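You operate a simulated robot arm through the tools that you are given. There is no shell and no other tool. Be economical: measure what you need, move in short steps, check, and stop when the job is done.

Carry out the task below with a simulated two-armed robot. There is one attempt and no reset: what you move stays moved.

JOB
Put the black rubber block on top of the small white carton. Pick up the white brush with one hand, pass it to the other hand and put it on the top of the small bench two. Take the grey tray one and put it on the top of the long table. Put the clear hook jar on the top of the brown tray bench. Put one of the grey steel blocks from the top of the narrow bench on the top of the wooden bench. Take the grey square die with the largest size on its label from the top of the narrow bench and leave it on the top of the taped tray bench. Put the black coil on the top of the wooden bench away on the top of the long table. Any order will do. Set down upright: black rubber block, clear hook jar, grey square die.
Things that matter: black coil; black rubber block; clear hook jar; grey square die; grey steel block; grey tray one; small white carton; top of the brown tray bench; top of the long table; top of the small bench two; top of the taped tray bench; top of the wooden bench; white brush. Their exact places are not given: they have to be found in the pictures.

Only the result counts: the job must be done as asked and must still hold three seconds after the hand-in. Knocking over, shifting, dropping, spilling or breaking anything else fails it.

ROBOT AND FRAMES
Two 6-joint arms with two-finger grippers on one trunk, on a base that drives. Base frame: it is fixed to the floor where the robot stands at the start and does not move with it; the origin is under the middle of the robot, x ahead of it, y to its left, z up. Lengths are in mm, angles in degrees, forces in N, time in s.
The left shoulder is at the start at [70, 176, 890], the right one opposite. With the tool pointing down near the work surface each hand reaches from about 460 to 800 mm from the robot's upright axis, wherever it stands, measured 20 degrees to its own side. Places, roughly: black coil (22x22x3 cm) [-5900, -3300, 900]; black rubber block (9x5x8 cm) [600, 100, 800]; clear hook jar [-2000, -3750, 750]; grey square die [-3750, -5500, 1000]; grey steel block [-4000, -5250, 750]; grey tray one [1000, -4500, 750]; small white carton (12x9x6 cm) [-2200, -1300, 900]; top of the brown tray bench [700, 400, 800]; top of the long table [-800, -2000, 900]; top of the small bench two [3400, -1700, 900]; top of the taped tray bench [-2000, -1500, 800]; top of the wooden bench [-5700, -2800, 800]; white brush (4x3x16 cm) [1000, -1600, 800]. Payload 2.45 kg a hand.
The tool frame of a hand sits at the grasp point between the pads (the TCP): z along the fingers, y along the line on which they close. The tips reach 26 mm beyond it. The gripper opens to 96 mm. The gripper's body begins 69 mm behind the TCP.
Orientation is that of the tool frame in the base frame, as a unit quaternion [w, x, y, z]. With the fingers straight down and closing along the base's y, the tool's x points along the base's -x, its y along +y and its z along -z.

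CONTROLS
- The arms move only by the tool nudge_tool. It takes "left_targets", "right_targets" or both (then of equal length, played together; a hand with none holds still); each is a list of rows, each an object of numbers (a shift or turn left out is 0, a gripper value left out holds the last): "grip": the opening in per cent of the stroke, from 0 (shut) to 100 (fully open); "dx", "dy", "dz": the shift along the tool's x, y, z in units of 30 mm (1.0 is 30 mm); "rx", "ry", "rz": the turn, a rotation vector about the tool's x, y, z in units of 8 degrees (1.0 is 8 degrees). In form: [{"grip": .., "dx": .., "dy": .., "dz": .., "rx": .., "ry": .., "rz": ..}, ...]. A call has 1 to 12 rows; each row shifts and turns the commanded pose from where the row before left it, along the tool's axes as they then stand. A call with a number of a shift or a turn outside -1 to 1 is refused whole. Rows are played at 5 a second. More than 50 mm and 8.6 degrees between two rows, or a gripper value outside its range, and nothing of the call is played. Where a pose cannot be reached the arm comes as near as it can. A force on the tool above 40 N (or 10 N above the force at the start of the call, whichever is more), or a blocked arm, ends the call early, and 0.2 s more pass. The fingers move at their own pace and stop on an object; they squeeze with about 36 N. The grip force told is the motor's: it shows also when the fingers shut on nothing. Time passes only in rows, and 0.2 s behind the last, so rows that do not move let the fingers close. It gives the time, the measured TCP pose, the force on the tool (base axes), the opening and the grip force at its end, in the units of the frame above (readings bear some noise), with the torque about the TCP (base axes, N m) and any sound that the robot's microphone picked up.
- Cameras (640 x 400 px; columns grow to the right, rows downward): "scene" is now at [138, 5.9, 1209.4]; the picture's right is [0.04, -1.00, 0.00], its down [-0.59, -0.02, -0.80] and it looks along [0.80, 0.03, -0.59] (base axes); focal length 248 px, centre (320, 200). "left" rides on the left gripper at [82, -3, -98] in its tool frame; the picture's right is [0.04, 1.00, 0.00], its down [-0.73, 0.03, -0.68] and it looks along [-0.68, 0.03, 0.73] (tool axes); focal length 256 px, centre (320, 200). "right" rides on the right gripper at [82, 3, -98] in its tool frame; the picture's right is [-0.04, 1.00, 0.00], its down [-0.73, -0.03, -0.68] and it looks along [-0.68, -0.03, 0.73] (tool axes); focal length 256 px, centre (320, 200).
- camera(camera): a new picture of that camera. It takes no simulated time.
- slide_trunk(by): slides the trunk up (or, below 0, down) by that many mm; the arms and the scene camera ride with it, the base frame stays. It gives what a move gives, with no picture.
- roll_base(legs): drives the robot by 1 to 6 legs, each [ahead, left, turn to the left] in mm, mm and degrees, along the robot's own axes; the way and the turn of a leg run together, so that a leg with both is an arc; at most 1500 mm and 180 degrees a leg. The arms and the cameras ride along, it lands a little off, and it stops where it bumps. It gives what a move gives.
- aim_head(pan, tilt): turns the head with the scene camera to pan (to the left, within 86 degrees either way) and tilt (down, from -29 to 69), counted from straight ahead of the robot. It gives what a move gives.
- measure_at(camera, pixels): for up to 12 pixels [column, row] of the newest picture of that camera ("zoom" is the newest enlarged one), the place [x, y, z] in the base frame of the surface seen there, good to about 2 mm. It takes no simulated time.
- inspect(camera, box): a new picture of the part [left, top, right, bottom] of that camera's present view, enlarged. It takes no simulated time.
- job_done(): hands the job in; it is judged then, once.

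Go step by step. Measure first, check grasps and placings, and put right what went wrong. The budget is 145 turns and 190 pictures, counting those below and the enlarged ones. Unless the task says otherwise, let go and move clear before handing in.

The tools are called after "Request:" as a command line: name --argument value ..., lists and objects as JSON in quotes. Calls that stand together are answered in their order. nudge_tool: Moves the arms, as the interface text tells. Its arguments: {"type":"object","properties":{"left_targets":{"type":"array"},"right_targets":{"type":"array"}},"required":[]} The other tools are called the same way: slide_trunk (by) slides the trunk up or down; roll_base (legs) drives the base; aim_head (pan, tilt) turns the head that bears the scene camera; camera (camera) takes a picture; measure_at (camera, pixels) gives the place of the surface under pixels of a picture; inspect (camera, box) takes an enlarged picture of a part of a camera's view; job_done () hands the job in.

At the start:

```text
time_s: 0.0
left_position: [489.0, 220.8, 1063.8]
left_tool_rot: [0.0, 0.0, 1.0, -0.001]
left_force: [-0.7, 0.2, 0.3]
left_wrist_torque: [0.0, -0.05, 0.01]
left_grip_width: 96.0
left_grasp_force: 0.0
right_position: [604.2, -236.6, 1064.4]
right_tool_rot: [0.001, 0.0, 1.0, -0.001]
right_force: [0.2, -0.1, 0.1]
right_wrist_torque: [-0.02, -0.01, -0.01]
right_grip_width: 95.9
right_grasp_force: 0.0
trunk travel left (down, up): [-375.0, 465.0]
robot x, y, heading: [2.0, 3.5, -0.1]
head pan, tilt: [2.3, 36.4]
```

scene: 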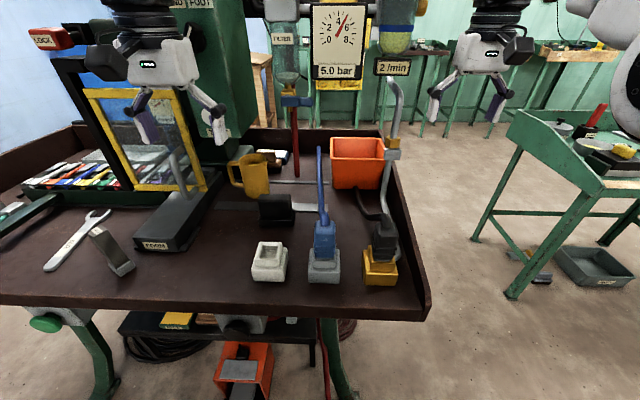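
right: 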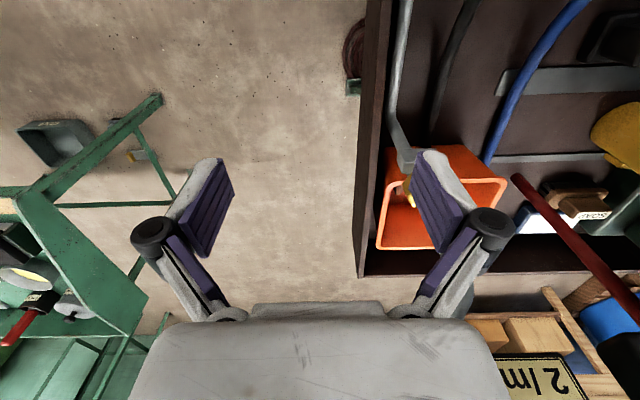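
left: 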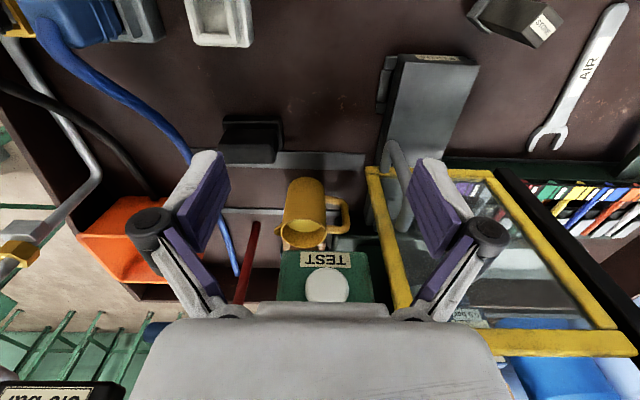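

The black block near pixel (277,208) on the brown bench is probably the rubber block; I measure it and take a look around.

Request:
measure_at --camera "scene" --pixels '[[277, 198], [277, 215], [262, 210], [293, 210], [310, 207], [200, 290], [235, 340], [330, 200], [400, 310], [60, 310], [350, 210], [230, 280]]'

Request:
inspect --camera "scene" --box '[220, 130, 420, 300]'

Request:
inspect --camera "left" --box '[190, 80, 400, 220]'

```text
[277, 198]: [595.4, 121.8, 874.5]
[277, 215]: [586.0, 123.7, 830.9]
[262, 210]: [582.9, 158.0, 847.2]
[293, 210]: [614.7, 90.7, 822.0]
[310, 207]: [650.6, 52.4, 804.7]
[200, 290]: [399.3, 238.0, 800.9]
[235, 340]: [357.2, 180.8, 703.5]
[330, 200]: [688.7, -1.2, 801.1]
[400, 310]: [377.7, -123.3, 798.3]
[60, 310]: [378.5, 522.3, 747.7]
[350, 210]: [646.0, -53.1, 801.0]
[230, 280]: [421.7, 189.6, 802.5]
```

```text
2.35 times, centred on (320, 215) of scene
```

zoom: 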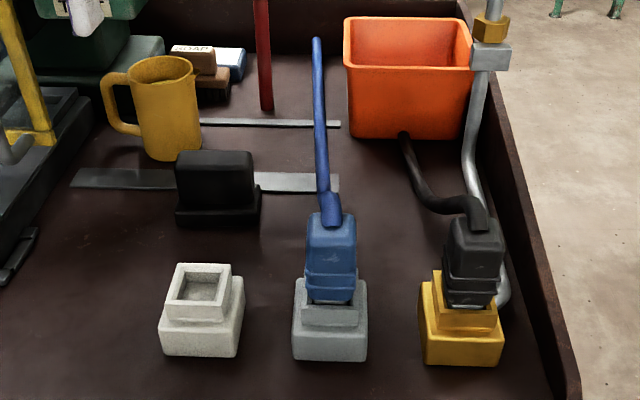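

```text
2.86 times, centred on (295, 150) of left
```

zoom: 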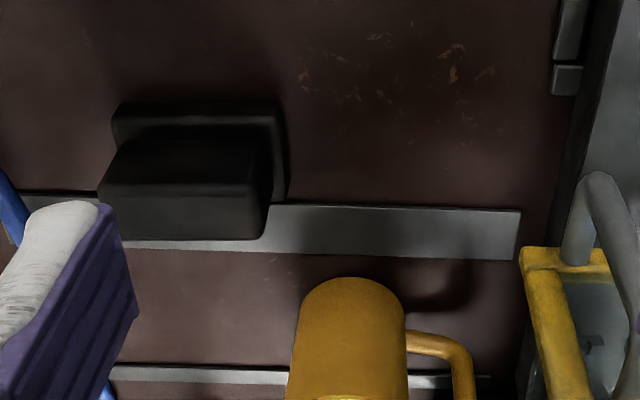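

The black block stands on a wider foot at about (593,122). I measure its top and foot extents for the grasp.

Request:
measure_at --camera "zoom" --pixels '[[104, 195], [262, 196], [112, 232], [258, 232], [125, 145], [268, 145], [118, 112], [276, 112], [185, 215], [185, 165], [400, 235], [185, 125]]'

Request:
aim_head --pan -60 --tilt 15

Request:
camera --camera "scene"

```text
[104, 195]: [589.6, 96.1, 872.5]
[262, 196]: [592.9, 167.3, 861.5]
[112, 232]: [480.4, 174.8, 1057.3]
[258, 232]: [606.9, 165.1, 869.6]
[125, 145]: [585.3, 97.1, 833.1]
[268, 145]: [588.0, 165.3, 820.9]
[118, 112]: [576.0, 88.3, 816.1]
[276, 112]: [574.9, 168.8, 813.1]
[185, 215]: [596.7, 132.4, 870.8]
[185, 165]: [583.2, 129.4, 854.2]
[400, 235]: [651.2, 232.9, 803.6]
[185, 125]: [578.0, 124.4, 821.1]
```

```text
time_s: 1.3
left_position: [489.1, 222.7, 1063.9]
left_tool_rot: [0.0, 0.0, 1.0, -0.001]
left_force: [0.8, 0.2, -0.2]
left_wrist_torque: [-0.02, 0.0, 0.02]
left_grip_width: 95.9
left_grasp_force: 0.0
right_position: [602.5, -236.4, 1065.0]
right_tool_rot: [-0.001, 0.0, 1.0, 0.0]
right_force: [-0.4, 0.0, -0.5]
right_wrist_torque: [0.01, 0.02, 0.0]
right_grip_width: 96.1
right_grasp_force: 0.0
trunk travel left (down, up): [-375.0, 465.0]
robot x, y, heading: [-0.3, 0.9, 0.1]
head pan, tilt: [-60.0, 15.0]
```

```text
184 pictures are left
```

scene: 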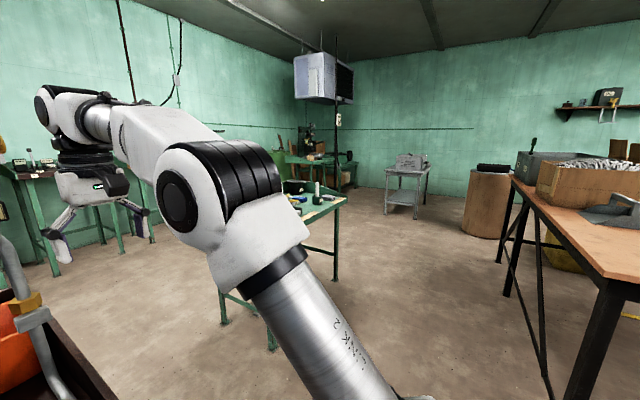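

The block's upper body spans y≈96–167, x≈583–612, top ≈872, foot below 816. I bring the left hand above it.

Request:
nudge_tool --left_targets '[{"grip": 100, "dy": -1}, {"dy": -1}, {"dy": -1, "dx": -0.7}, {"dx": -1}, {"dx": -1}, {"dx": -1}, {"dz": 1}, {"dz": 1}, {"dz": 1}]'

Request:
camera --camera "left"

Request:
aim_head --pan 0 --tilt 36

Request:
camera --camera "scene"

```text
time_s: 3.3
left_position: [601.5, 133.4, 971.0]
left_tool_rot: [0.0, 0.0, 1.0, 0.001]
left_force: [-0.1, 0.3, 0.6]
left_wrist_torque: [-0.01, 0.0, -0.01]
left_grip_width: 95.8
left_grasp_force: 0.1
right_position: [604.7, -237.2, 1063.9]
right_tool_rot: [0.0, 0.0, 1.0, 0.0]
right_force: [0.4, 0.4, -0.9]
right_wrist_torque: [0.01, 0.02, 0.04]
right_grip_width: 96.1
right_grasp_force: 0.2
trunk travel left (down, up): [-375.0, 465.0]
robot x, y, heading: [-3.1, 0.3, -0.1]
head pan, tilt: [-60.0, 15.0]
```

```text
183 pictures are left
```

left: 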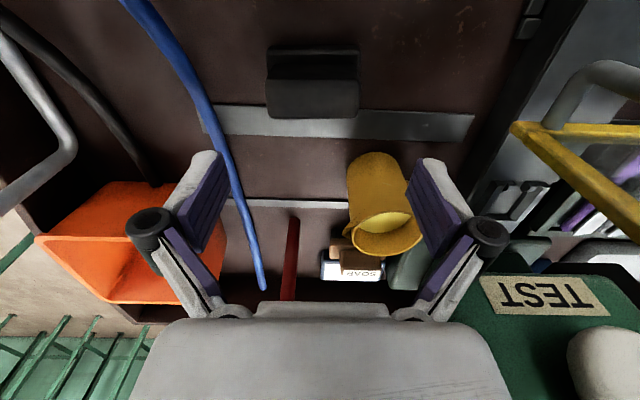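

```text
time_s: 4.6
left_position: [602.1, 133.7, 971.4]
left_tool_rot: [0.001, 0.0, 1.0, 0.0]
left_force: [0.3, 0.0, -0.1]
left_wrist_torque: [-0.01, -0.01, 0.01]
left_grip_width: 96.0
left_grasp_force: 0.0
right_position: [604.9, -237.0, 1064.4]
right_tool_rot: [0.0, 0.0, 1.0, 0.0]
right_force: [0.4, -0.3, 0.2]
right_wrist_torque: [-0.02, 0.0, 0.01]
right_grip_width: 95.9
right_grasp_force: 0.1
trunk travel left (down, up): [-375.0, 465.0]
robot x, y, heading: [-0.7, 0.1, 0.1]
head pan, tilt: [0.0, 36.0]
```

```text
182 pictures are left
```

scene: 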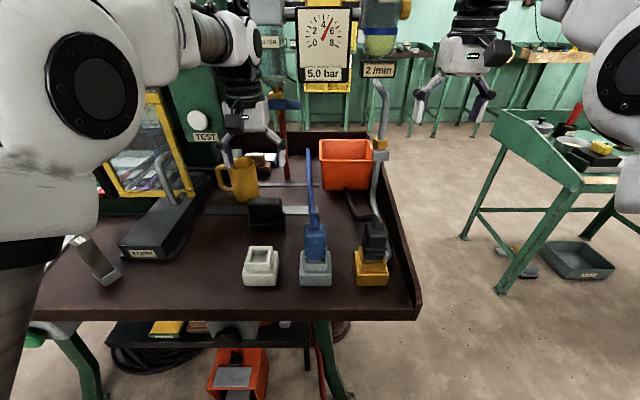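

The block is centred under the left hand; I measure its top edges in the left picture.

Request:
measure_at --camera "left" --pixels '[[270, 90], [355, 90], [270, 112], [353, 112], [312, 84], [312, 115], [312, 70], [312, 98], [380, 180], [250, 200]]'

```text
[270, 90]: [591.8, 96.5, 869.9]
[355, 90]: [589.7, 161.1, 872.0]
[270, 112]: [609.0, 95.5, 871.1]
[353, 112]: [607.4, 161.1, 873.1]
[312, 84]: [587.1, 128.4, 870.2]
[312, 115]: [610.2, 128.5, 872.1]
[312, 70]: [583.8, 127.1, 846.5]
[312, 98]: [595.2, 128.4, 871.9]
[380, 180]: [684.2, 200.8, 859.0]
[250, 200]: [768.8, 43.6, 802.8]
```

Top centre is (599,128.5), so I shift 5 mm, descend to z≈848 and close.

Request:
nudge_tool --left_targets '[{"dy": -0.17, "dx": 0.08, "dz": 0.7}, {"dz": 0.8}, {"dz": 0.8}, {"dz": 0.8}, {"dz": 0.6}, {"dz": 0.4}, {"grip": 0}, {"grip": 0}, {"grip": 0}, {"dz": -0.5}]'

Request:
camera --camera "left"

```text
time_s: 6.8
left_position: [597.9, 127.0, 864.1]
left_tool_rot: [0.0, 0.0, 1.0, 0.0]
left_force: [-0.4, -0.5, -2.6]
left_wrist_torque: [0.02, -0.02, -0.05]
left_grip_width: 74.9
left_grasp_force: 35.8
right_position: [603.9, -237.2, 1063.6]
right_tool_rot: [0.0, 0.0, 1.0, 0.001]
right_force: [-0.9, -0.3, 0.1]
right_wrist_torque: [0.01, 0.0, -0.03]
right_grip_width: 96.0
right_grasp_force: 0.2
trunk travel left (down, up): [-375.0, 465.0]
robot x, y, heading: [-0.2, -0.3, 0.4]
head pan, tilt: [0.0, 36.0]
```

```text
181 pictures are left
```

left: 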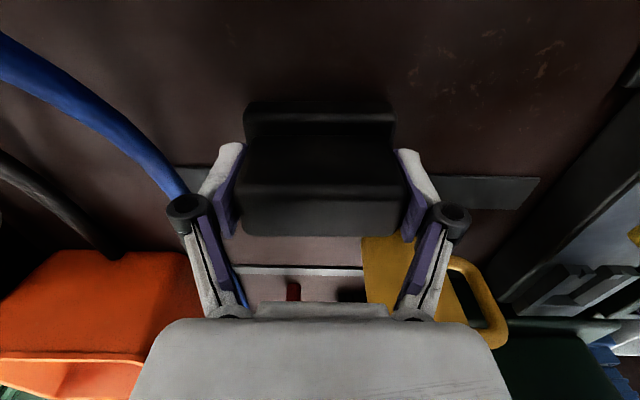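

The block is held (width 74.9 mm, weight shows). I lift it, tuck back to the start spot and look around.

Request:
nudge_tool --left_targets '[{"dz": -1}, {"dz": -1}, {"dz": -1}, {"dz": -1}, {"dz": -1}, {"dz": -1}, {"dx": 1}, {"dx": 1, "dy": 1}, {"dx": 1, "dy": 1}, {"dx": 1, "dy": 1}]' --right_targets '[{}, {}, {}, {}, {}, {}, {"dx": 1}, {"dx": 1}, {"dx": 1}, {"dx": 1}]'

Request:
aim_head --pan -84 --tilt 25

Request:
camera --camera "scene"

Request:
aim_head --pan 84 --tilt 25

Request:
camera --camera "scene"

```text
time_s: 9.0
left_position: [479.6, 218.7, 1045.5]
left_tool_rot: [0.0, 0.0, 1.0, 0.0]
left_force: [-0.5, 0.4, -1.9]
left_wrist_torque: [-0.01, -0.03, 0.02]
left_grip_width: 74.7
left_grasp_force: 36.4
right_position: [482.0, -235.7, 1065.9]
right_tool_rot: [0.001, 0.0, 1.0, -0.001]
right_force: [-0.8, -0.3, -1.0]
right_wrist_torque: [-0.05, -0.07, -0.01]
right_grip_width: 96.2
right_grasp_force: 0.0
trunk travel left (down, up): [-375.0, 465.0]
robot x, y, heading: [-0.0, -1.1, -0.1]
head pan, tilt: [0.0, 36.0]
```

```text
time_s: 10.6
left_position: [480.4, 216.4, 1046.1]
left_tool_rot: [-0.001, 0.0, 1.0, 0.0]
left_force: [-0.2, -0.4, -2.6]
left_wrist_torque: [0.02, 0.0, 0.0]
left_grip_width: 75.1
left_grasp_force: 36.2
right_position: [484.3, -237.9, 1065.0]
right_tool_rot: [0.0, 0.0, 1.0, 0.0]
right_force: [-0.1, 0.9, 0.0]
right_wrist_torque: [0.01, 0.02, 0.0]
right_grip_width: 96.2
right_grasp_force: 0.0
trunk travel left (down, up): [-375.0, 465.0]
robot x, y, heading: [-1.5, -0.9, -0.0]
head pan, tilt: [-84.0, 25.0]
```

```text
180 pictures are left
```

scene: 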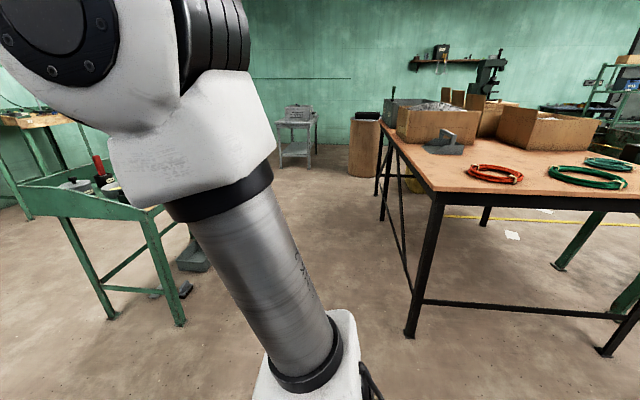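

```text
time_s: 13.2
left_position: [479.8, 215.2, 1045.0]
left_tool_rot: [-0.002, 0.0, 1.0, -0.001]
left_force: [-0.3, -1.0, -3.2]
left_wrist_torque: [-0.01, 0.03, 0.0]
left_grip_width: 74.8
left_grasp_force: 36.2
right_position: [484.6, -237.7, 1063.6]
right_tool_rot: [0.0, 0.0, 1.0, 0.0]
right_force: [-0.4, 0.0, -1.0]
right_wrist_torque: [-0.03, 0.01, 0.0]
right_grip_width: 96.0
right_grasp_force: 0.1
trunk travel left (down, up): [-375.0, 465.0]
robot x, y, heading: [-2.9, -2.9, -0.0]
head pan, tilt: [84.0, 25.0]
```

```text
179 pictures are left
```

scene: 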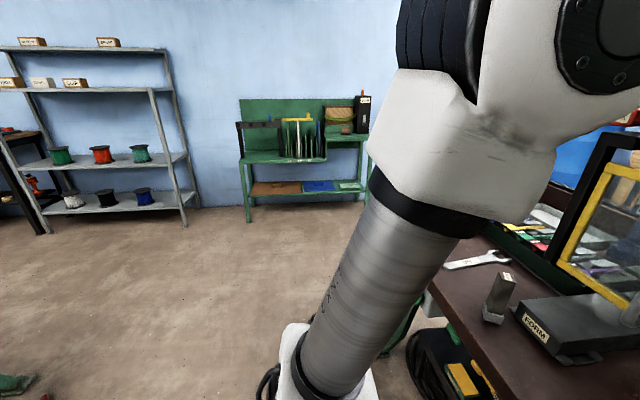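

I now check distances of nearby things to plan backing off.

Request:
measure_at --camera "scene" --pixels '[[15, 380], [60, 300], [35, 235], [190, 225], [250, 220], [360, 205], [100, 350], [430, 285]]'

Request:
aim_head --pan -84 --tilt 25

Request:
camera --camera "scene"

Request:
measure_at --camera "scene" --pixels '[[435, 195], [635, 205], [390, 130], [180, 320], [600, 150], [190, 265], [410, 335], [605, 350], [295, 120], [495, 130]]'

```text
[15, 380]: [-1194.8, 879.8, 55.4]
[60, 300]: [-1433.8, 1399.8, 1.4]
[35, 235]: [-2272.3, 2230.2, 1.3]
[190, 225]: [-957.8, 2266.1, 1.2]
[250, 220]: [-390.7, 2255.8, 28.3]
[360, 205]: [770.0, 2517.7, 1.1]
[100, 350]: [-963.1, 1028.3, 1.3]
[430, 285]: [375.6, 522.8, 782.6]
```

```text
time_s: 15.7
left_position: [480.8, 217.0, 1045.7]
left_tool_rot: [-0.002, 0.0, 1.0, 0.0]
left_force: [-0.5, -0.8, -1.8]
left_wrist_torque: [0.03, -0.03, 0.04]
left_grip_width: 74.6
left_grasp_force: 36.0
right_position: [485.1, -237.9, 1063.6]
right_tool_rot: [0.0, 0.0, 1.0, 0.0]
right_force: [0.3, -0.6, -0.2]
right_wrist_torque: [0.01, 0.04, 0.0]
right_grip_width: 96.2
right_grasp_force: 0.0
trunk travel left (down, up): [-375.0, 465.0]
robot x, y, heading: [-1.7, -0.6, 0.2]
head pan, tilt: [-84.0, 25.0]
```

```text
178 pictures are left
```

scene: 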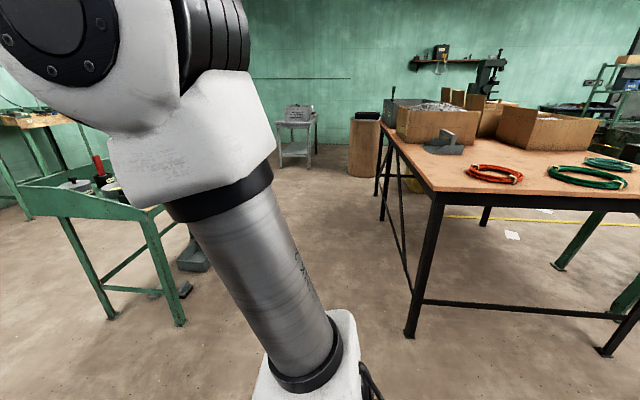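

```text
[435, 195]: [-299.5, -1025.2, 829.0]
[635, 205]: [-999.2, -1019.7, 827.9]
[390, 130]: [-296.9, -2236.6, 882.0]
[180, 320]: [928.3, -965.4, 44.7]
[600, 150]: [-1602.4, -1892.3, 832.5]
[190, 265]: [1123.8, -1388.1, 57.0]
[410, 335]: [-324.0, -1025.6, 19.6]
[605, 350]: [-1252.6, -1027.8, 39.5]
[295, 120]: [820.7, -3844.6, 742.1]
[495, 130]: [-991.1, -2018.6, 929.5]
```

The room is clear: long table top z≈829 spans x −300…−1250, y −1020…−2250. I back off and turn towards the carton's region.

Request:
roll_base --legs '[[-300, 0, 0], [0, 0, -146]]'

Request:
aim_head --pan 0 --tilt 20

Request:
camera --camera "scene"

Request:
measure_at --camera "scene" --pixels '[[320, 200], [200, 200], [450, 200], [320, 150], [250, 150], [400, 150], [320, 260], [200, 260], [450, 260], [320, 320], [500, 250], [550, 200]]'

```text
time_s: 23.7
left_position: [-571.9, -449.7, 1045.5]
left_tool_rot: [0.0, 0.956, 0.294, 0.002]
left_force: [0.8, 0.7, -2.4]
left_wrist_torque: [0.01, 0.03, 0.03]
left_grip_width: 74.6
left_grasp_force: 36.2
right_position: [-830.8, -77.1, 1064.1]
right_tool_rot: [0.0, 0.956, 0.295, -0.001]
right_force: [-0.6, -0.2, 0.2]
right_wrist_torque: [0.01, -0.03, 0.0]
right_grip_width: 96.0
right_grasp_force: 0.0
trunk travel left (down, up): [-375.0, 465.0]
robot x, y, heading: [-295.9, -1.7, -146.0]
head pan, tilt: [-84.0, 25.0]
```

```text
time_s: 25.3
left_position: [-572.2, -447.9, 1045.8]
left_tool_rot: [-0.001, 0.955, 0.296, 0.002]
left_force: [-0.5, -0.4, -3.0]
left_wrist_torque: [-0.02, 0.02, 0.01]
left_grip_width: 74.4
left_grasp_force: 35.6
right_position: [-830.0, -76.2, 1063.5]
right_tool_rot: [-0.001, 0.955, 0.295, 0.0]
right_force: [0.4, 0.6, -0.7]
right_wrist_torque: [-0.02, -0.03, -0.01]
right_grip_width: 96.0
right_grasp_force: 0.0
trunk travel left (down, up): [-375.0, 465.0]
robot x, y, heading: [-294.0, 0.8, -145.7]
head pan, tilt: [0.0, 20.0]
```

```text
177 pictures are left
```

scene: 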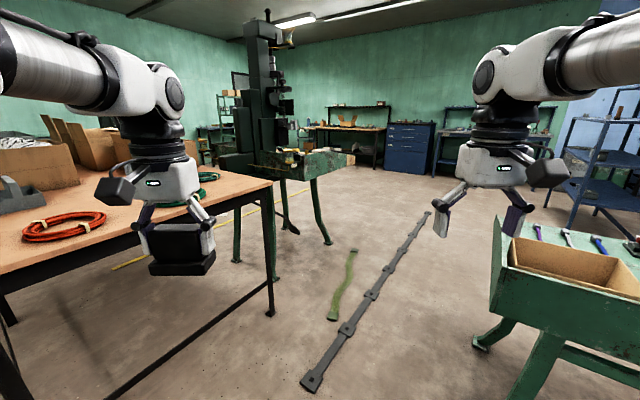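

```text
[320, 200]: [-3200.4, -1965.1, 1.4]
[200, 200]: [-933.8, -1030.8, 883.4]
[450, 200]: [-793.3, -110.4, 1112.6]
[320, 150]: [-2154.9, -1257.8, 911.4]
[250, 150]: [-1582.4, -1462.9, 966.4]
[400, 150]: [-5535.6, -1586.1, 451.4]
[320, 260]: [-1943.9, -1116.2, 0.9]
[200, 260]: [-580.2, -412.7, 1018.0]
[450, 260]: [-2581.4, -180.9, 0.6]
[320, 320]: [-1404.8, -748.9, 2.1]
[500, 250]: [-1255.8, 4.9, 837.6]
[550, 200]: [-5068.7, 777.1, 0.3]
```

The bench around (300,160) is the taped tray bench with the carton area. I zoom in on it.

Request:
inspect --camera "scene" --box '[220, 110, 380, 210]'

Request:
measure_at --camera "scene" --pixels '[[310, 380], [345, 328], [372, 293], [410, 240], [430, 213], [332, 318], [350, 255], [270, 310], [330, 240], [275, 275], [480, 345], [238, 260]]'

Request:
measure_at --camera "zoom" --pixels '[[280, 160], [300, 180], [345, 168], [400, 165], [280, 200], [400, 195], [480, 175], [240, 190], [520, 165], [360, 190]]'

```text
4.00 times, centred on (300, 160) of scene
```

zoom: 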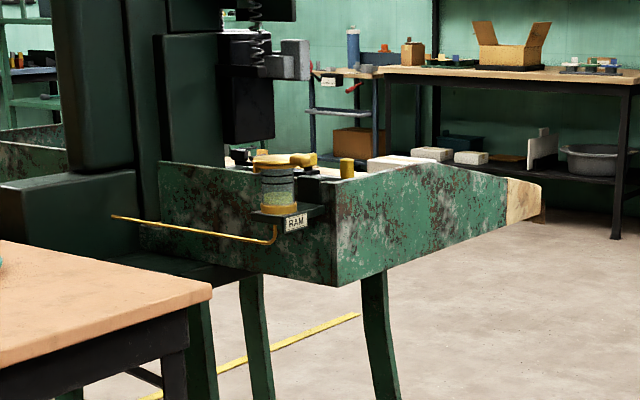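

```text
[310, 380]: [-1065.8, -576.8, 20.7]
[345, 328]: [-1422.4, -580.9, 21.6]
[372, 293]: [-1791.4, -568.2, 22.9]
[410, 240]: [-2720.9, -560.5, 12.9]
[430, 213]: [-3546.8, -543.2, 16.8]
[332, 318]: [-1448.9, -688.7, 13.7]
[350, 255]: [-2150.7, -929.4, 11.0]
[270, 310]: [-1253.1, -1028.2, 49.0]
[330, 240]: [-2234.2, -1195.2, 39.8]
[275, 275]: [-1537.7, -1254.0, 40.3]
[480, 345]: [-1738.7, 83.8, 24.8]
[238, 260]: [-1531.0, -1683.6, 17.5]
```

```text
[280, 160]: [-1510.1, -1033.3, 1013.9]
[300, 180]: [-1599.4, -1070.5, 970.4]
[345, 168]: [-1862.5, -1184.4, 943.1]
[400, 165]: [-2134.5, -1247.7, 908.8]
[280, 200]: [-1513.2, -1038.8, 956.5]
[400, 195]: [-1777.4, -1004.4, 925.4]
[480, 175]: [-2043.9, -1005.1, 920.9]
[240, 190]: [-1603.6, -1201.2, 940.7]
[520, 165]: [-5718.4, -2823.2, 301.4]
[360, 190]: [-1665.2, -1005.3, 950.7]
```

A strip lies on the floor at y≈−570 and a green strap near it; I look closer at both and at the cartons.

Request:
inspect --camera "scene" --box '[290, 240, 450, 400]'

Request:
aim_head --pan 0 --tilt 69

Request:
camera --camera "scene"

```text
2.50 times, centred on (370, 320) of scene
```

zoom: 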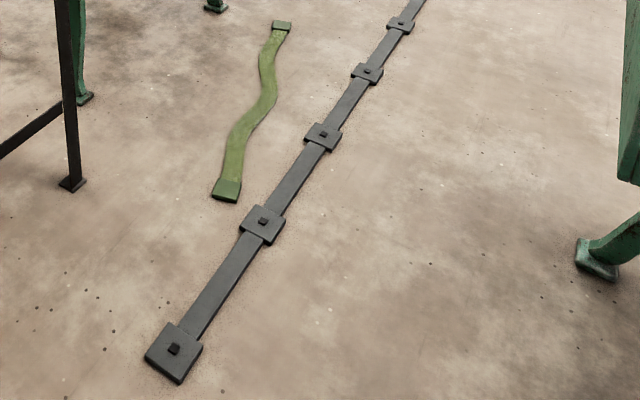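

```text
time_s: 26.5
left_position: [-570.9, -449.2, 1045.1]
left_tool_rot: [0.0, 0.956, 0.294, 0.002]
left_force: [0.6, -0.3, -2.7]
left_wrist_torque: [0.02, -0.03, 0.01]
left_grip_width: 74.5
left_grasp_force: 36.6
right_position: [-832.2, -74.3, 1064.4]
right_tool_rot: [0.0, 0.956, 0.295, 0.0]
right_force: [1.1, -0.1, -0.3]
right_wrist_torque: [0.02, 0.02, 0.02]
right_grip_width: 95.9
right_grasp_force: 0.0
trunk travel left (down, up): [-375.0, 465.0]
robot x, y, heading: [-294.3, 1.6, -145.7]
head pan, tilt: [0.0, 68.8]
```

```text
174 pictures are left
```

scene: 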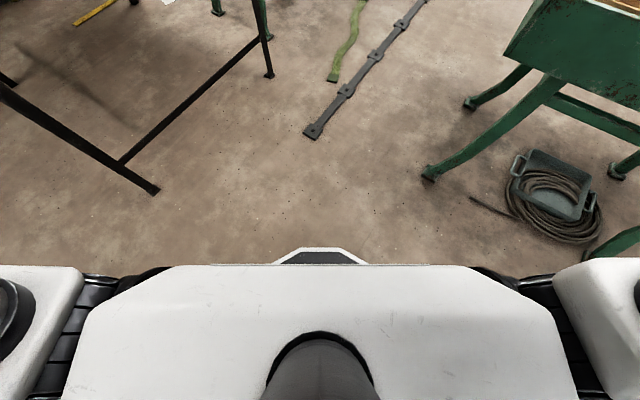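

The rail is bolted to the floor, and there is a loose green strap at x −1450…−2150, y −690…−930. I drive along y≈−290, between rail and bench, to x≈−2950.

Request:
roll_base --legs '[[0, 0, -34], [450, 290, 0], [1200, 0, 0], [1000, 0, 0]]'

Request:
aim_head --pan 60 --tilt 25

Request:
camera --camera "scene"

```text
time_s: 41.5
left_position: [-3391.6, -500.0, 1045.3]
left_tool_rot: [0.001, 1.0, 0.001, 0.002]
left_force: [-0.2, 0.4, -3.4]
left_wrist_torque: [-0.03, -0.04, -0.02]
left_grip_width: 74.8
left_grasp_force: 35.8
right_position: [-3398.2, -44.5, 1063.8]
right_tool_rot: [-0.001, 1.0, 0.0, 0.0]
right_force: [-0.3, -0.6, -0.2]
right_wrist_torque: [-0.03, 0.03, -0.02]
right_grip_width: 96.0
right_grasp_force: 0.0
trunk travel left (down, up): [-375.0, 465.0]
robot x, y, heading: [-2917.6, -283.7, -180.1]
head pan, tilt: [0.0, 68.8]
```

```text
time_s: 42.9
left_position: [-3393.0, -499.0, 1045.5]
left_tool_rot: [0.0, 1.0, 0.001, 0.002]
left_force: [0.1, 0.3, -2.3]
left_wrist_torque: [-0.04, 0.02, 0.02]
left_grip_width: 74.6
left_grasp_force: 36.2
right_position: [-3397.7, -44.8, 1064.2]
right_tool_rot: [-0.001, 1.0, 0.002, 0.0]
right_force: [-0.9, 0.6, 0.3]
right_wrist_torque: [0.02, 0.01, -0.01]
right_grip_width: 95.9
right_grasp_force: 0.0
trunk travel left (down, up): [-375.0, 465.0]
robot x, y, heading: [-2905.9, -282.5, -179.9]
head pan, tilt: [60.0, 25.0]
```

```text
173 pictures are left
```

scene: 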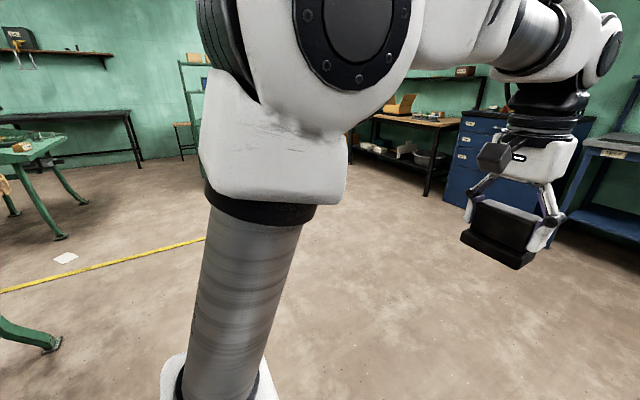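

The floor is open ahead. I turn to face −y and cross the rail, then face the bench.

Request:
roll_base --legs '[[0, 0, 90], [500, 0, 0], [466, 0, 0]]'

```text
time_s: 51.9
left_position: [-2732.1, -1733.5, 1045.4]
left_tool_rot: [-0.002, 0.713, 0.701, 0.001]
left_force: [0.0, 0.2, -2.7]
left_wrist_torque: [0.02, 0.0, -0.03]
left_grip_width: 74.3
left_grasp_force: 36.0
right_position: [-3186.3, -1728.9, 1063.4]
right_tool_rot: [0.0, 0.714, 0.7, 0.0]
right_force: [-0.2, -1.1, -0.3]
right_wrist_torque: [0.04, -0.01, -0.03]
right_grip_width: 96.1
right_grasp_force: 0.0
trunk travel left (down, up): [-375.0, 465.0]
robot x, y, heading: [-2936.4, -1248.0, -91.2]
head pan, tilt: [60.0, 25.0]
```

Crossed without a bump. I turn to face the bench and look.

Request:
roll_base --legs '[[0, 0, 91]]'

Request:
aim_head --pan 0 --tilt 25

Request:
camera --camera "scene"

```text
time_s: 56.3
left_position: [-2468.6, -1010.6, 1045.0]
left_tool_rot: [-0.001, -0.022, 1.0, 0.0]
left_force: [0.1, -0.1, -3.5]
left_wrist_torque: [0.02, 0.05, -0.03]
left_grip_width: 74.6
left_grasp_force: 35.8
right_position: [-2445.4, -1465.0, 1064.5]
right_tool_rot: [0.0, -0.022, 1.0, 0.0]
right_force: [0.1, -0.4, 0.8]
right_wrist_torque: [0.01, -0.01, 0.02]
right_grip_width: 95.9
right_grasp_force: 0.1
trunk travel left (down, up): [-375.0, 465.0]
robot x, y, heading: [-2941.9, -1245.1, 2.5]
head pan, tilt: [60.0, 25.0]
```

```text
time_s: 57.6
left_position: [-2468.4, -1011.0, 1045.5]
left_tool_rot: [-0.002, -0.023, 1.0, 0.0]
left_force: [0.3, -0.3, -2.0]
left_wrist_torque: [0.01, -0.02, 0.01]
left_grip_width: 74.6
left_grasp_force: 35.5
right_position: [-2443.6, -1465.4, 1063.5]
right_tool_rot: [0.0, -0.023, 1.0, 0.0]
right_force: [-0.5, 0.0, 0.8]
right_wrist_torque: [0.0, 0.0, 0.0]
right_grip_width: 96.0
right_grasp_force: 0.1
trunk travel left (down, up): [-375.0, 465.0]
robot x, y, heading: [-2941.3, -1247.3, 2.7]
head pan, tilt: [0.0, 25.0]
```

```text
172 pictures are left
```

scene: 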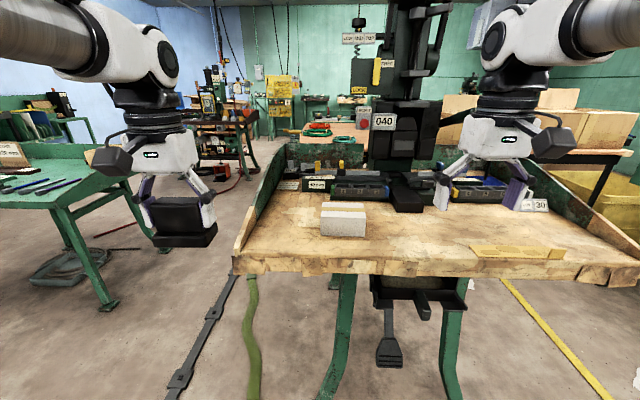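

The small white carton is at (343,218) on the bench. I zoom and measure it.

Request:
inspect --camera "scene" --box '[230, 140, 480, 290]'

Request:
measure_at --camera "scene" --pixels '[[322, 206], [322, 233], [366, 234], [366, 208], [324, 212], [364, 213], [343, 209], [400, 235], [280, 250], [440, 240], [300, 215], [520, 252]]'

```text
2.56 times, centred on (355, 215) of scene
```

zoom: 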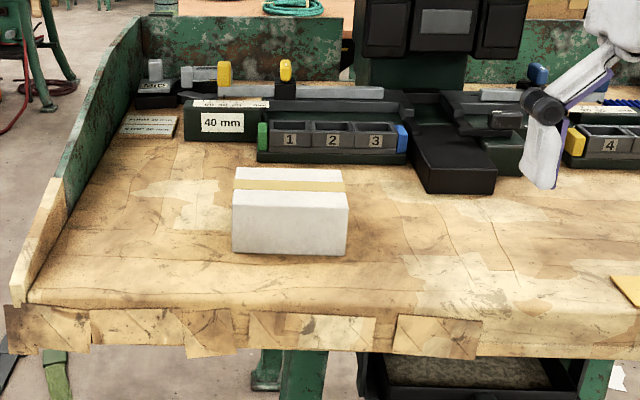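

```text
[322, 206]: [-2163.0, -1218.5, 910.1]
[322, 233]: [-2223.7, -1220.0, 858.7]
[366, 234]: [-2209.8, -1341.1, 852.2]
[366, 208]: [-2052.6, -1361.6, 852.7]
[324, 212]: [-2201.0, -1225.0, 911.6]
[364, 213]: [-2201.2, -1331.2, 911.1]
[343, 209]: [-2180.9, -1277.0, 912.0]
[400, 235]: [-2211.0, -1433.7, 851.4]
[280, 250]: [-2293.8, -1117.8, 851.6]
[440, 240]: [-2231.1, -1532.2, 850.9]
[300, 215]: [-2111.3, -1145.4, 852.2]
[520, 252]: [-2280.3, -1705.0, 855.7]
```

Carton top is at z≈912. I refine its edges, then approach 120 mm and shift right 100 mm.

Request:
measure_at --camera "zoom" --pixels '[[236, 202], [344, 205], [242, 171], [340, 171], [290, 203], [290, 171], [236, 210], [344, 212]]'

Request:
roll_base --legs '[[120, -90, -2.7]]'

Request:
aim_head --pan 0 --tilt 38

Request:
camera --camera "scene"

```text
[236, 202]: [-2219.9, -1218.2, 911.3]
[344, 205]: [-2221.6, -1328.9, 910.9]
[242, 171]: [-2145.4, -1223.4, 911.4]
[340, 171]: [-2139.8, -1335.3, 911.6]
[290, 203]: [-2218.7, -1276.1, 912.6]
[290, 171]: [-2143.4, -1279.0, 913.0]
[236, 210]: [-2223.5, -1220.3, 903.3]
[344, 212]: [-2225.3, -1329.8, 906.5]
```

```text
time_s: 59.0
left_position: [-2338.1, -1122.0, 1045.2]
left_tool_rot: [-0.002, -0.001, 1.0, 0.001]
left_force: [-0.2, -0.1, -2.5]
left_wrist_torque: [0.04, 0.04, 0.0]
left_grip_width: 74.6
left_grasp_force: 35.6
right_position: [-2332.8, -1575.8, 1063.4]
right_tool_rot: [-0.001, -0.001, 1.0, 0.0]
right_force: [0.3, -0.4, -0.1]
right_wrist_torque: [-0.01, 0.03, 0.0]
right_grip_width: 96.1
right_grasp_force: 0.1
trunk travel left (down, up): [-375.0, 465.0]
robot x, y, heading: [-2819.9, -1338.9, 0.2]
head pan, tilt: [0.0, 25.0]
```

```text
time_s: 59.7
left_position: [-2338.9, -1120.3, 1044.3]
left_tool_rot: [-0.001, -0.002, 1.0, 0.0]
left_force: [-0.2, 0.3, -2.9]
left_wrist_torque: [0.02, 0.01, -0.02]
left_grip_width: 74.5
left_grasp_force: 36.3
right_position: [-2333.6, -1575.2, 1064.3]
right_tool_rot: [0.0, -0.001, 1.0, 0.0]
right_force: [-0.6, 0.0, -0.4]
right_wrist_torque: [-0.02, 0.02, 0.01]
right_grip_width: 95.7
right_grasp_force: 0.0
trunk travel left (down, up): [-375.0, 465.0]
robot x, y, heading: [-2820.8, -1336.1, 0.2]
head pan, tilt: [0.0, 38.0]
```

```text
170 pictures are left
```

scene: 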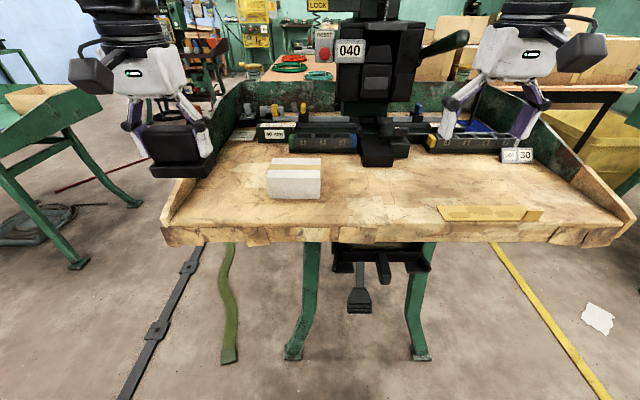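

Carton centre is ≈(−2180,−1277), top 912. I move the block above it and partly down.

Request:
nudge_tool --left_targets '[{"dx": -0.88, "dy": -0.87}, {"dx": -0.88, "dy": -0.87}, {"dx": -0.88, "dy": -0.87}, {"dx": -0.88, "dy": -0.87}, {"dx": -0.88, "dy": -0.87}, {"dx": -0.88, "dy": -0.87}, {"dz": 0.7}, {"dz": 0.7}, {"dz": 0.6}]'

Request:
inspect --camera "scene" --box '[220, 120, 380, 220]'

```text
time_s: 61.7
left_position: [-2189.8, -1271.2, 980.4]
left_tool_rot: [0.0, -0.001, 1.0, 0.001]
left_force: [-0.5, 0.0, -2.1]
left_wrist_torque: [-0.06, 0.0, 0.01]
left_grip_width: 74.6
left_grasp_force: 36.4
left hand out of reach, approached as far as the arm can: row 6
right_position: [-2334.4, -1574.6, 1063.0]
right_tool_rot: [0.0, -0.001, 1.0, 0.0]
right_force: [-0.3, 0.5, -0.3]
right_wrist_torque: [0.0, -0.01, 0.0]
right_grip_width: 96.2
right_grasp_force: 0.1
trunk travel left (down, up): [-375.0, 465.0]
robot x, y, heading: [-2822.3, -1338.9, 0.2]
head pan, tilt: [0.0, 38.0]
```

```text
4.00 times, centred on (300, 170) of scene
```

zoom: 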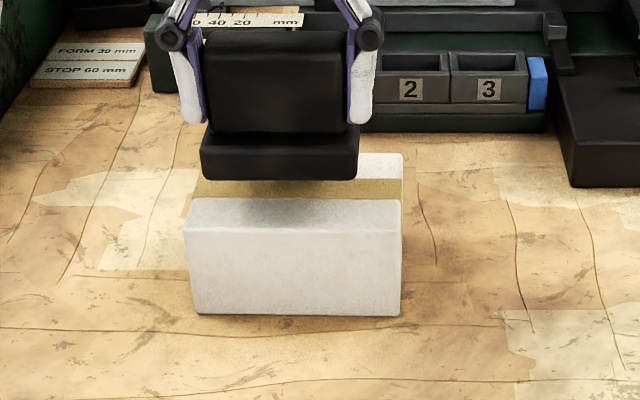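

The block hovers over the carton, 10 mm short in x. I correct, lower to 961 and release.

Request:
nudge_tool --left_targets '[{"dx": -0.33, "dy": -0.2}, {"dz": 0.3}, {"dz": 0.3}, {"dz": 0.07}]'

Request:
inspect --camera "scene" --box '[220, 120, 380, 220]'

```text
time_s: 62.7
left_position: [-2178.2, -1277.8, 960.7]
left_tool_rot: [-0.002, -0.001, 1.0, 0.0]
left_force: [0.0, 1.4, 0.0]
left_wrist_torque: [-0.11, -0.06, 0.04]
left_grip_width: 74.5
left_grasp_force: 35.6
right_position: [-2333.9, -1576.5, 1064.7]
right_tool_rot: [0.0, -0.001, 1.0, 0.0]
right_force: [0.1, -0.6, -0.2]
right_wrist_torque: [-0.02, -0.01, 0.0]
right_grip_width: 96.0
right_grasp_force: 0.0
trunk travel left (down, up): [-375.0, 465.0]
robot x, y, heading: [-2817.9, -1338.1, -0.1]
head pan, tilt: [0.0, 38.0]
```

```text
4.00 times, centred on (300, 170) of scene
```

zoom: 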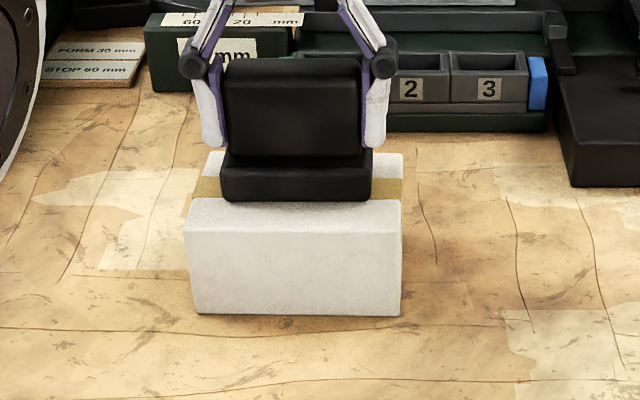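

The block rests on the carton, well centred. I release, rise and pull back.

Request:
nudge_tool --left_targets '[{"grip": 100}, {"grip": 100}, {"dz": -0.5}, {"dz": -1}, {"dz": -1}, {"dz": -1}, {"dx": 1}, {"dx": 1}, {"dx": 1}, {"dx": 1, "dy": 1}, {"dx": 1, "dy": 1}]'

Request:
inspect --camera "scene" --box '[160, 90, 480, 290]'

Request:
aim_head --pan -84 --tilt 20

Request:
camera --camera "scene"

```text
time_s: 65.1
left_position: [-2345.3, -1206.9, 1055.9]
left_tool_rot: [-0.002, -0.002, 1.0, 0.0]
left_force: [0.0, 0.5, -0.4]
left_wrist_torque: [0.0, -0.02, 0.04]
left_grip_width: 96.1
left_grasp_force: 0.0
left hand out of reach, approached as far as the arm can: row 5, 6, 11
right_position: [-2334.7, -1574.1, 1064.5]
right_tool_rot: [0.001, 0.0, 1.0, 0.0]
right_force: [-1.2, 0.3, 0.0]
right_wrist_torque: [0.0, 0.0, -0.01]
right_grip_width: 96.2
right_grasp_force: 0.0
trunk travel left (down, up): [-375.0, 465.0]
robot x, y, heading: [-2818.7, -1339.5, 0.3]
head pan, tilt: [0.0, 38.0]
```

```text
2.00 times, centred on (320, 190) of scene
```

zoom: 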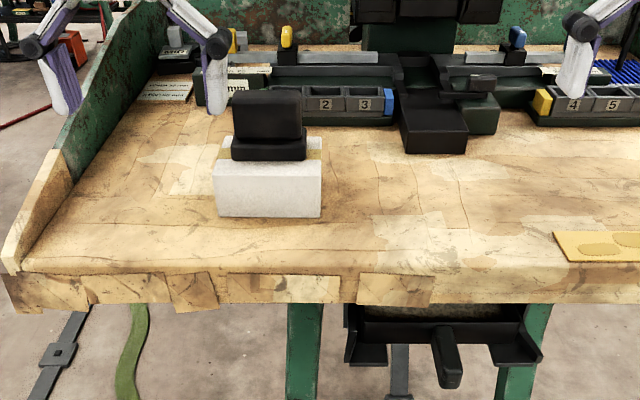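

```text
time_s: 66.7
left_position: [-2341.5, -1208.5, 1055.3]
left_tool_rot: [-0.001, -0.002, 1.0, 0.001]
left_force: [0.2, 0.0, -0.1]
left_wrist_torque: [-0.03, 0.02, -0.03]
left_grip_width: 95.8
left_grasp_force: 0.1
right_position: [-2334.1, -1574.9, 1064.6]
right_tool_rot: [0.0, -0.002, 1.0, 0.0]
right_force: [0.4, -0.8, 0.8]
right_wrist_torque: [0.02, -0.02, 0.03]
right_grip_width: 95.9
right_grasp_force: 0.1
trunk travel left (down, up): [-375.0, 465.0]
robot x, y, heading: [-2820.2, -1337.5, 0.1]
head pan, tilt: [-84.0, 20.0]
```

```text
166 pictures are left
```

scene: 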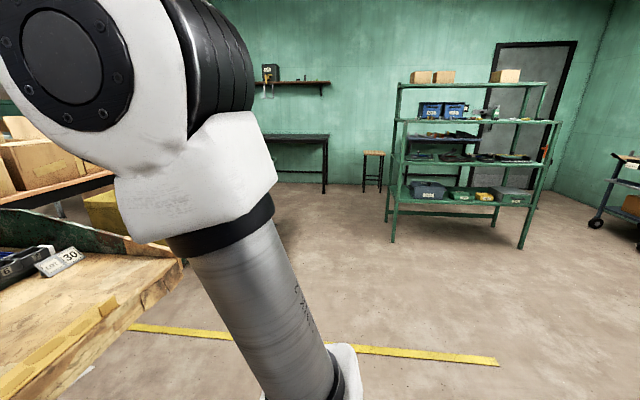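

Placed well. Looking toward −y I see a black table near (300,140), a green shelf, etc.; I measure them.

Request:
measure_at --camera "scene" --pixels '[[300, 135], [325, 190], [372, 155], [400, 130], [392, 240], [522, 248], [480, 160], [450, 350], [640, 160], [100, 210], [300, 175], [620, 210]]'

Request:
roll_base --legs '[[-300, 0, 0], [0, 0, -110]]'

Request:
aim_head --pan 0 --tilt 15

Request:
camera --camera "scene"

```text
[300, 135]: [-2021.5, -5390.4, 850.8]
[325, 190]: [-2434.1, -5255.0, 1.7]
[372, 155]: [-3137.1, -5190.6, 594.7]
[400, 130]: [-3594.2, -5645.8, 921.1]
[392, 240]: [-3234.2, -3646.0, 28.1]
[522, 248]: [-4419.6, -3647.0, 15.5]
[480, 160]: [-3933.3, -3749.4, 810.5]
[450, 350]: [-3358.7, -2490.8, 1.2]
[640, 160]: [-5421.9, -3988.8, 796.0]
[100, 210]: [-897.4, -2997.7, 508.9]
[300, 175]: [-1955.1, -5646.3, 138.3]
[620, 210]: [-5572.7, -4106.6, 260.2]
```

```text
time_s: 73.2
left_position: [-3123.1, -1831.5, 1055.6]
left_tool_rot: [-0.001, 0.796, 0.605, 0.002]
left_force: [-0.3, 0.3, -0.1]
left_wrist_torque: [-0.01, -0.01, 0.03]
left_grip_width: 96.3
left_grasp_force: 0.1
right_position: [-3478.5, -1741.4, 1064.3]
right_tool_rot: [-0.001, 0.797, 0.605, 0.0]
right_force: [-0.7, 0.4, -0.1]
right_wrist_torque: [0.0, -0.04, 0.01]
right_grip_width: 96.0
right_grasp_force: 0.1
trunk travel left (down, up): [-375.0, 465.0]
robot x, y, heading: [-3120.4, -1340.2, -105.6]
head pan, tilt: [-84.0, 20.0]
```

```text
time_s: 74.7
left_position: [-3123.1, -1833.1, 1056.0]
left_tool_rot: [-0.001, 0.796, 0.605, 0.001]
left_force: [0.7, 0.3, -0.8]
left_wrist_torque: [0.01, 0.05, 0.02]
left_grip_width: 96.0
left_grasp_force: 0.1
right_position: [-3478.3, -1740.8, 1063.0]
right_tool_rot: [0.0, 0.796, 0.605, 0.0]
right_force: [0.4, -0.3, 0.3]
right_wrist_torque: [0.01, 0.0, 0.0]
right_grip_width: 95.8
right_grasp_force: 0.1
trunk travel left (down, up): [-375.0, 465.0]
robot x, y, heading: [-3118.2, -1339.5, -105.6]
head pan, tilt: [0.0, 15.0]
```

```text
165 pictures are left
```

scene: 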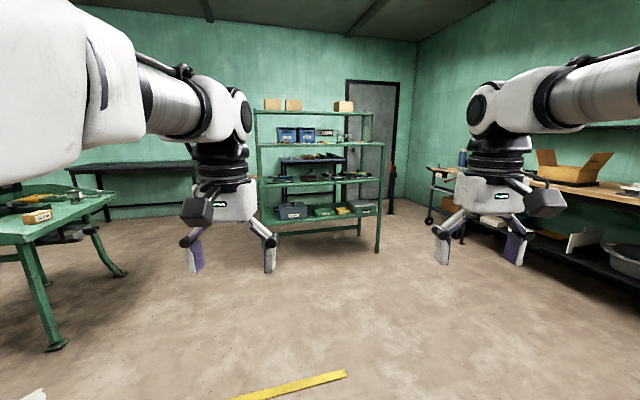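

The narrow bench is visible behind the green shelf (x −3230…−4420, y −3650). I go around the shelf's right end toward (−4900,−3450).

Request:
roll_base --legs '[[0, 0, -24], [1380, 0, 0], [1380, 0, 0], [0, 0, 70]]'

Request:
camera --camera "scene"

Request:
measure_at --camera "scene" --pixels '[[320, 180], [250, 180], [400, 180], [320, 220], [250, 220], [400, 220], [320, 260], [200, 240], [450, 240], [320, 150], [280, 200], [360, 200]]'

```text
time_s: 92.3
left_position: [-4496.5, -3831.4, 1054.3]
left_tool_rot: [-0.001, 0.496, 0.868, 0.001]
left_force: [1.3, -0.7, -0.3]
left_wrist_torque: [0.03, 0.02, -0.01]
left_grip_width: 96.0
left_grasp_force: 0.0
right_position: [-4806.9, -4026.0, 1064.3]
right_tool_rot: [0.0, 0.496, 0.869, 0.0]
right_force: [0.9, -0.5, -0.4]
right_wrist_torque: [0.02, -0.01, 0.0]
right_grip_width: 96.1
right_grasp_force: 0.1
trunk travel left (down, up): [-375.0, 465.0]
robot x, y, heading: [-4849.2, -3488.7, -59.6]
head pan, tilt: [0.0, 15.0]
```

```text
164 pictures are left
```

scene: 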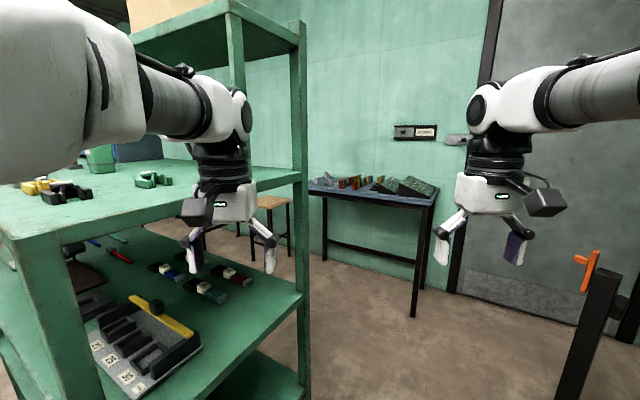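

```text
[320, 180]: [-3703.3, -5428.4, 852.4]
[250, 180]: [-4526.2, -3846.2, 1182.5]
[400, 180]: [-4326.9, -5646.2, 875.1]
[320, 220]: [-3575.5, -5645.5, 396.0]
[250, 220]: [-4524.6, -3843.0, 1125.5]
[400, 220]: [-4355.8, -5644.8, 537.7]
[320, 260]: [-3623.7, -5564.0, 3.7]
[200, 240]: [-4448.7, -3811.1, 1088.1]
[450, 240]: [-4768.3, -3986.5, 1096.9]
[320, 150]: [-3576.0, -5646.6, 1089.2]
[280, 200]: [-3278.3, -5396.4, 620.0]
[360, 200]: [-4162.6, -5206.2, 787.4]
```

The narrow bench is at x≈−3700…−4300, front edge y≈−5200, z≈790. I check the shelf post and the orange-handled post before moving on.

Request:
measure_at --camera "scene" --pixels '[[303, 100], [303, 380], [590, 265], [600, 380], [235, 60], [50, 330], [620, 300], [412, 310], [245, 345], [430, 195]]'

Request:
aim_head --pan -50 --tilt 40

Request:
camera --camera "scene"

Request:
measure_at --camera "scene" --pixels '[[320, 200], [200, 200], [400, 200], [250, 250], [350, 270], [500, 250], [150, 200], [300, 120], [420, 120], [550, 120]]'

```text
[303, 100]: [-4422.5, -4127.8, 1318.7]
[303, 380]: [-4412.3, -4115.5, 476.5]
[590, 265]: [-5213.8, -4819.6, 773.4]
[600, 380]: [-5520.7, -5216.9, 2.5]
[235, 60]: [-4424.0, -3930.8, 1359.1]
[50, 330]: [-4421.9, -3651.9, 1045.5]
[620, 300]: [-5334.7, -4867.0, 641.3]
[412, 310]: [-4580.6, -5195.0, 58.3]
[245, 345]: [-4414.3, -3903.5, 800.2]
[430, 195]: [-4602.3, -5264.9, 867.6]
```

```text
time_s: 93.5
left_position: [-4494.3, -3831.4, 1055.4]
left_tool_rot: [-0.002, 0.496, 0.868, 0.0]
left_force: [0.3, -0.4, -0.9]
left_wrist_torque: [-0.04, 0.01, 0.0]
left_grip_width: 96.1
left_grasp_force: 0.0
right_position: [-4806.5, -4025.6, 1064.6]
right_tool_rot: [0.0, 0.495, 0.869, -0.001]
right_force: [-0.3, 0.2, -0.7]
right_wrist_torque: [-0.03, -0.02, 0.04]
right_grip_width: 95.9
right_grasp_force: 0.0
trunk travel left (down, up): [-375.0, 465.0]
robot x, y, heading: [-4846.3, -3487.1, -59.6]
head pan, tilt: [-50.0, 40.0]
```

```text
163 pictures are left
```

scene: 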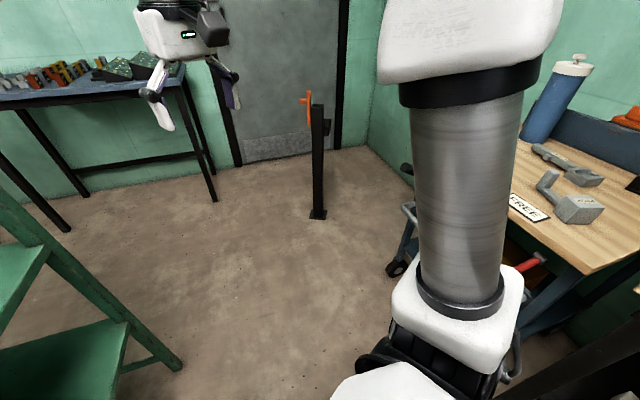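

```text
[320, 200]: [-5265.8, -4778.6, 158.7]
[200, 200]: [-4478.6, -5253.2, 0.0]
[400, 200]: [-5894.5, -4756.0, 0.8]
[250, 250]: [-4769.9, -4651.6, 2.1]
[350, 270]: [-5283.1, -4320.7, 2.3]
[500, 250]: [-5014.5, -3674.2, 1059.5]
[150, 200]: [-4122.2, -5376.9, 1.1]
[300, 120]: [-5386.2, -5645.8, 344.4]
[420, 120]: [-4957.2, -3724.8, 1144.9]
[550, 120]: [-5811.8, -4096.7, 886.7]
```

The way is clear: bench right end x≈−4600, bollard at (−5250,−4800). I turn to −y, go past the shelf and strafe left in front of the narrow bench.

Request:
roll_base --legs '[[0, 0, -30.4], [1080, -40, 0], [0, 650, 0]]'

Request:
aim_head --pan 0 --tilt 32

Request:
camera --camera "scene"

```text
time_s: 103.8
left_position: [-4106.9, -5048.1, 1056.1]
left_tool_rot: [-0.002, 0.698, 0.716, 0.001]
left_force: [0.6, -0.4, 0.0]
left_wrist_torque: [0.0, 0.07, 0.01]
left_grip_width: 95.7
left_grasp_force: 0.1
right_position: [-4473.0, -5065.4, 1064.8]
right_tool_rot: [0.0, 0.698, 0.716, 0.0]
right_force: [0.4, 0.0, 0.6]
right_wrist_torque: [-0.01, 0.02, 0.0]
right_grip_width: 95.9
right_grasp_force: 0.0
trunk travel left (down, up): [-375.0, 465.0]
robot x, y, heading: [-4247.6, -4575.0, -88.3]
head pan, tilt: [-50.0, 40.0]
```

```text
time_s: 105.0
left_position: [-4107.4, -5047.0, 1055.8]
left_tool_rot: [0.0, 0.697, 0.717, 0.001]
left_force: [-0.2, -0.1, 0.1]
left_wrist_torque: [0.0, 0.02, 0.02]
left_grip_width: 95.9
left_grasp_force: 0.0
right_position: [-4473.6, -5066.6, 1063.1]
right_tool_rot: [0.0, 0.697, 0.717, 0.0]
right_force: [0.4, -0.8, -0.5]
right_wrist_torque: [0.01, -0.01, 0.0]
right_grip_width: 95.8
right_grasp_force: 0.0
trunk travel left (down, up): [-375.0, 465.0]
robot x, y, heading: [-4248.7, -4574.2, -88.5]
head pan, tilt: [0.0, 32.0]
```

```text
162 pictures are left
```

scene: 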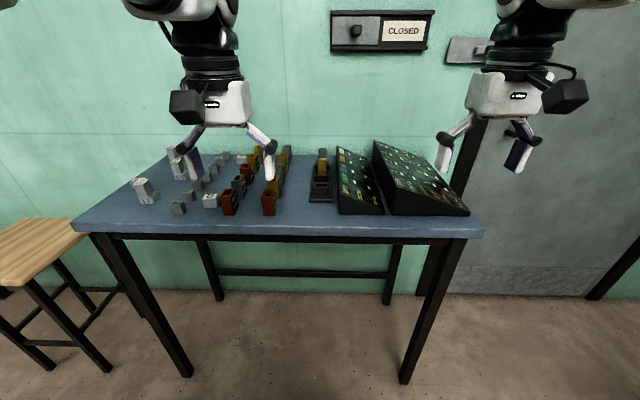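

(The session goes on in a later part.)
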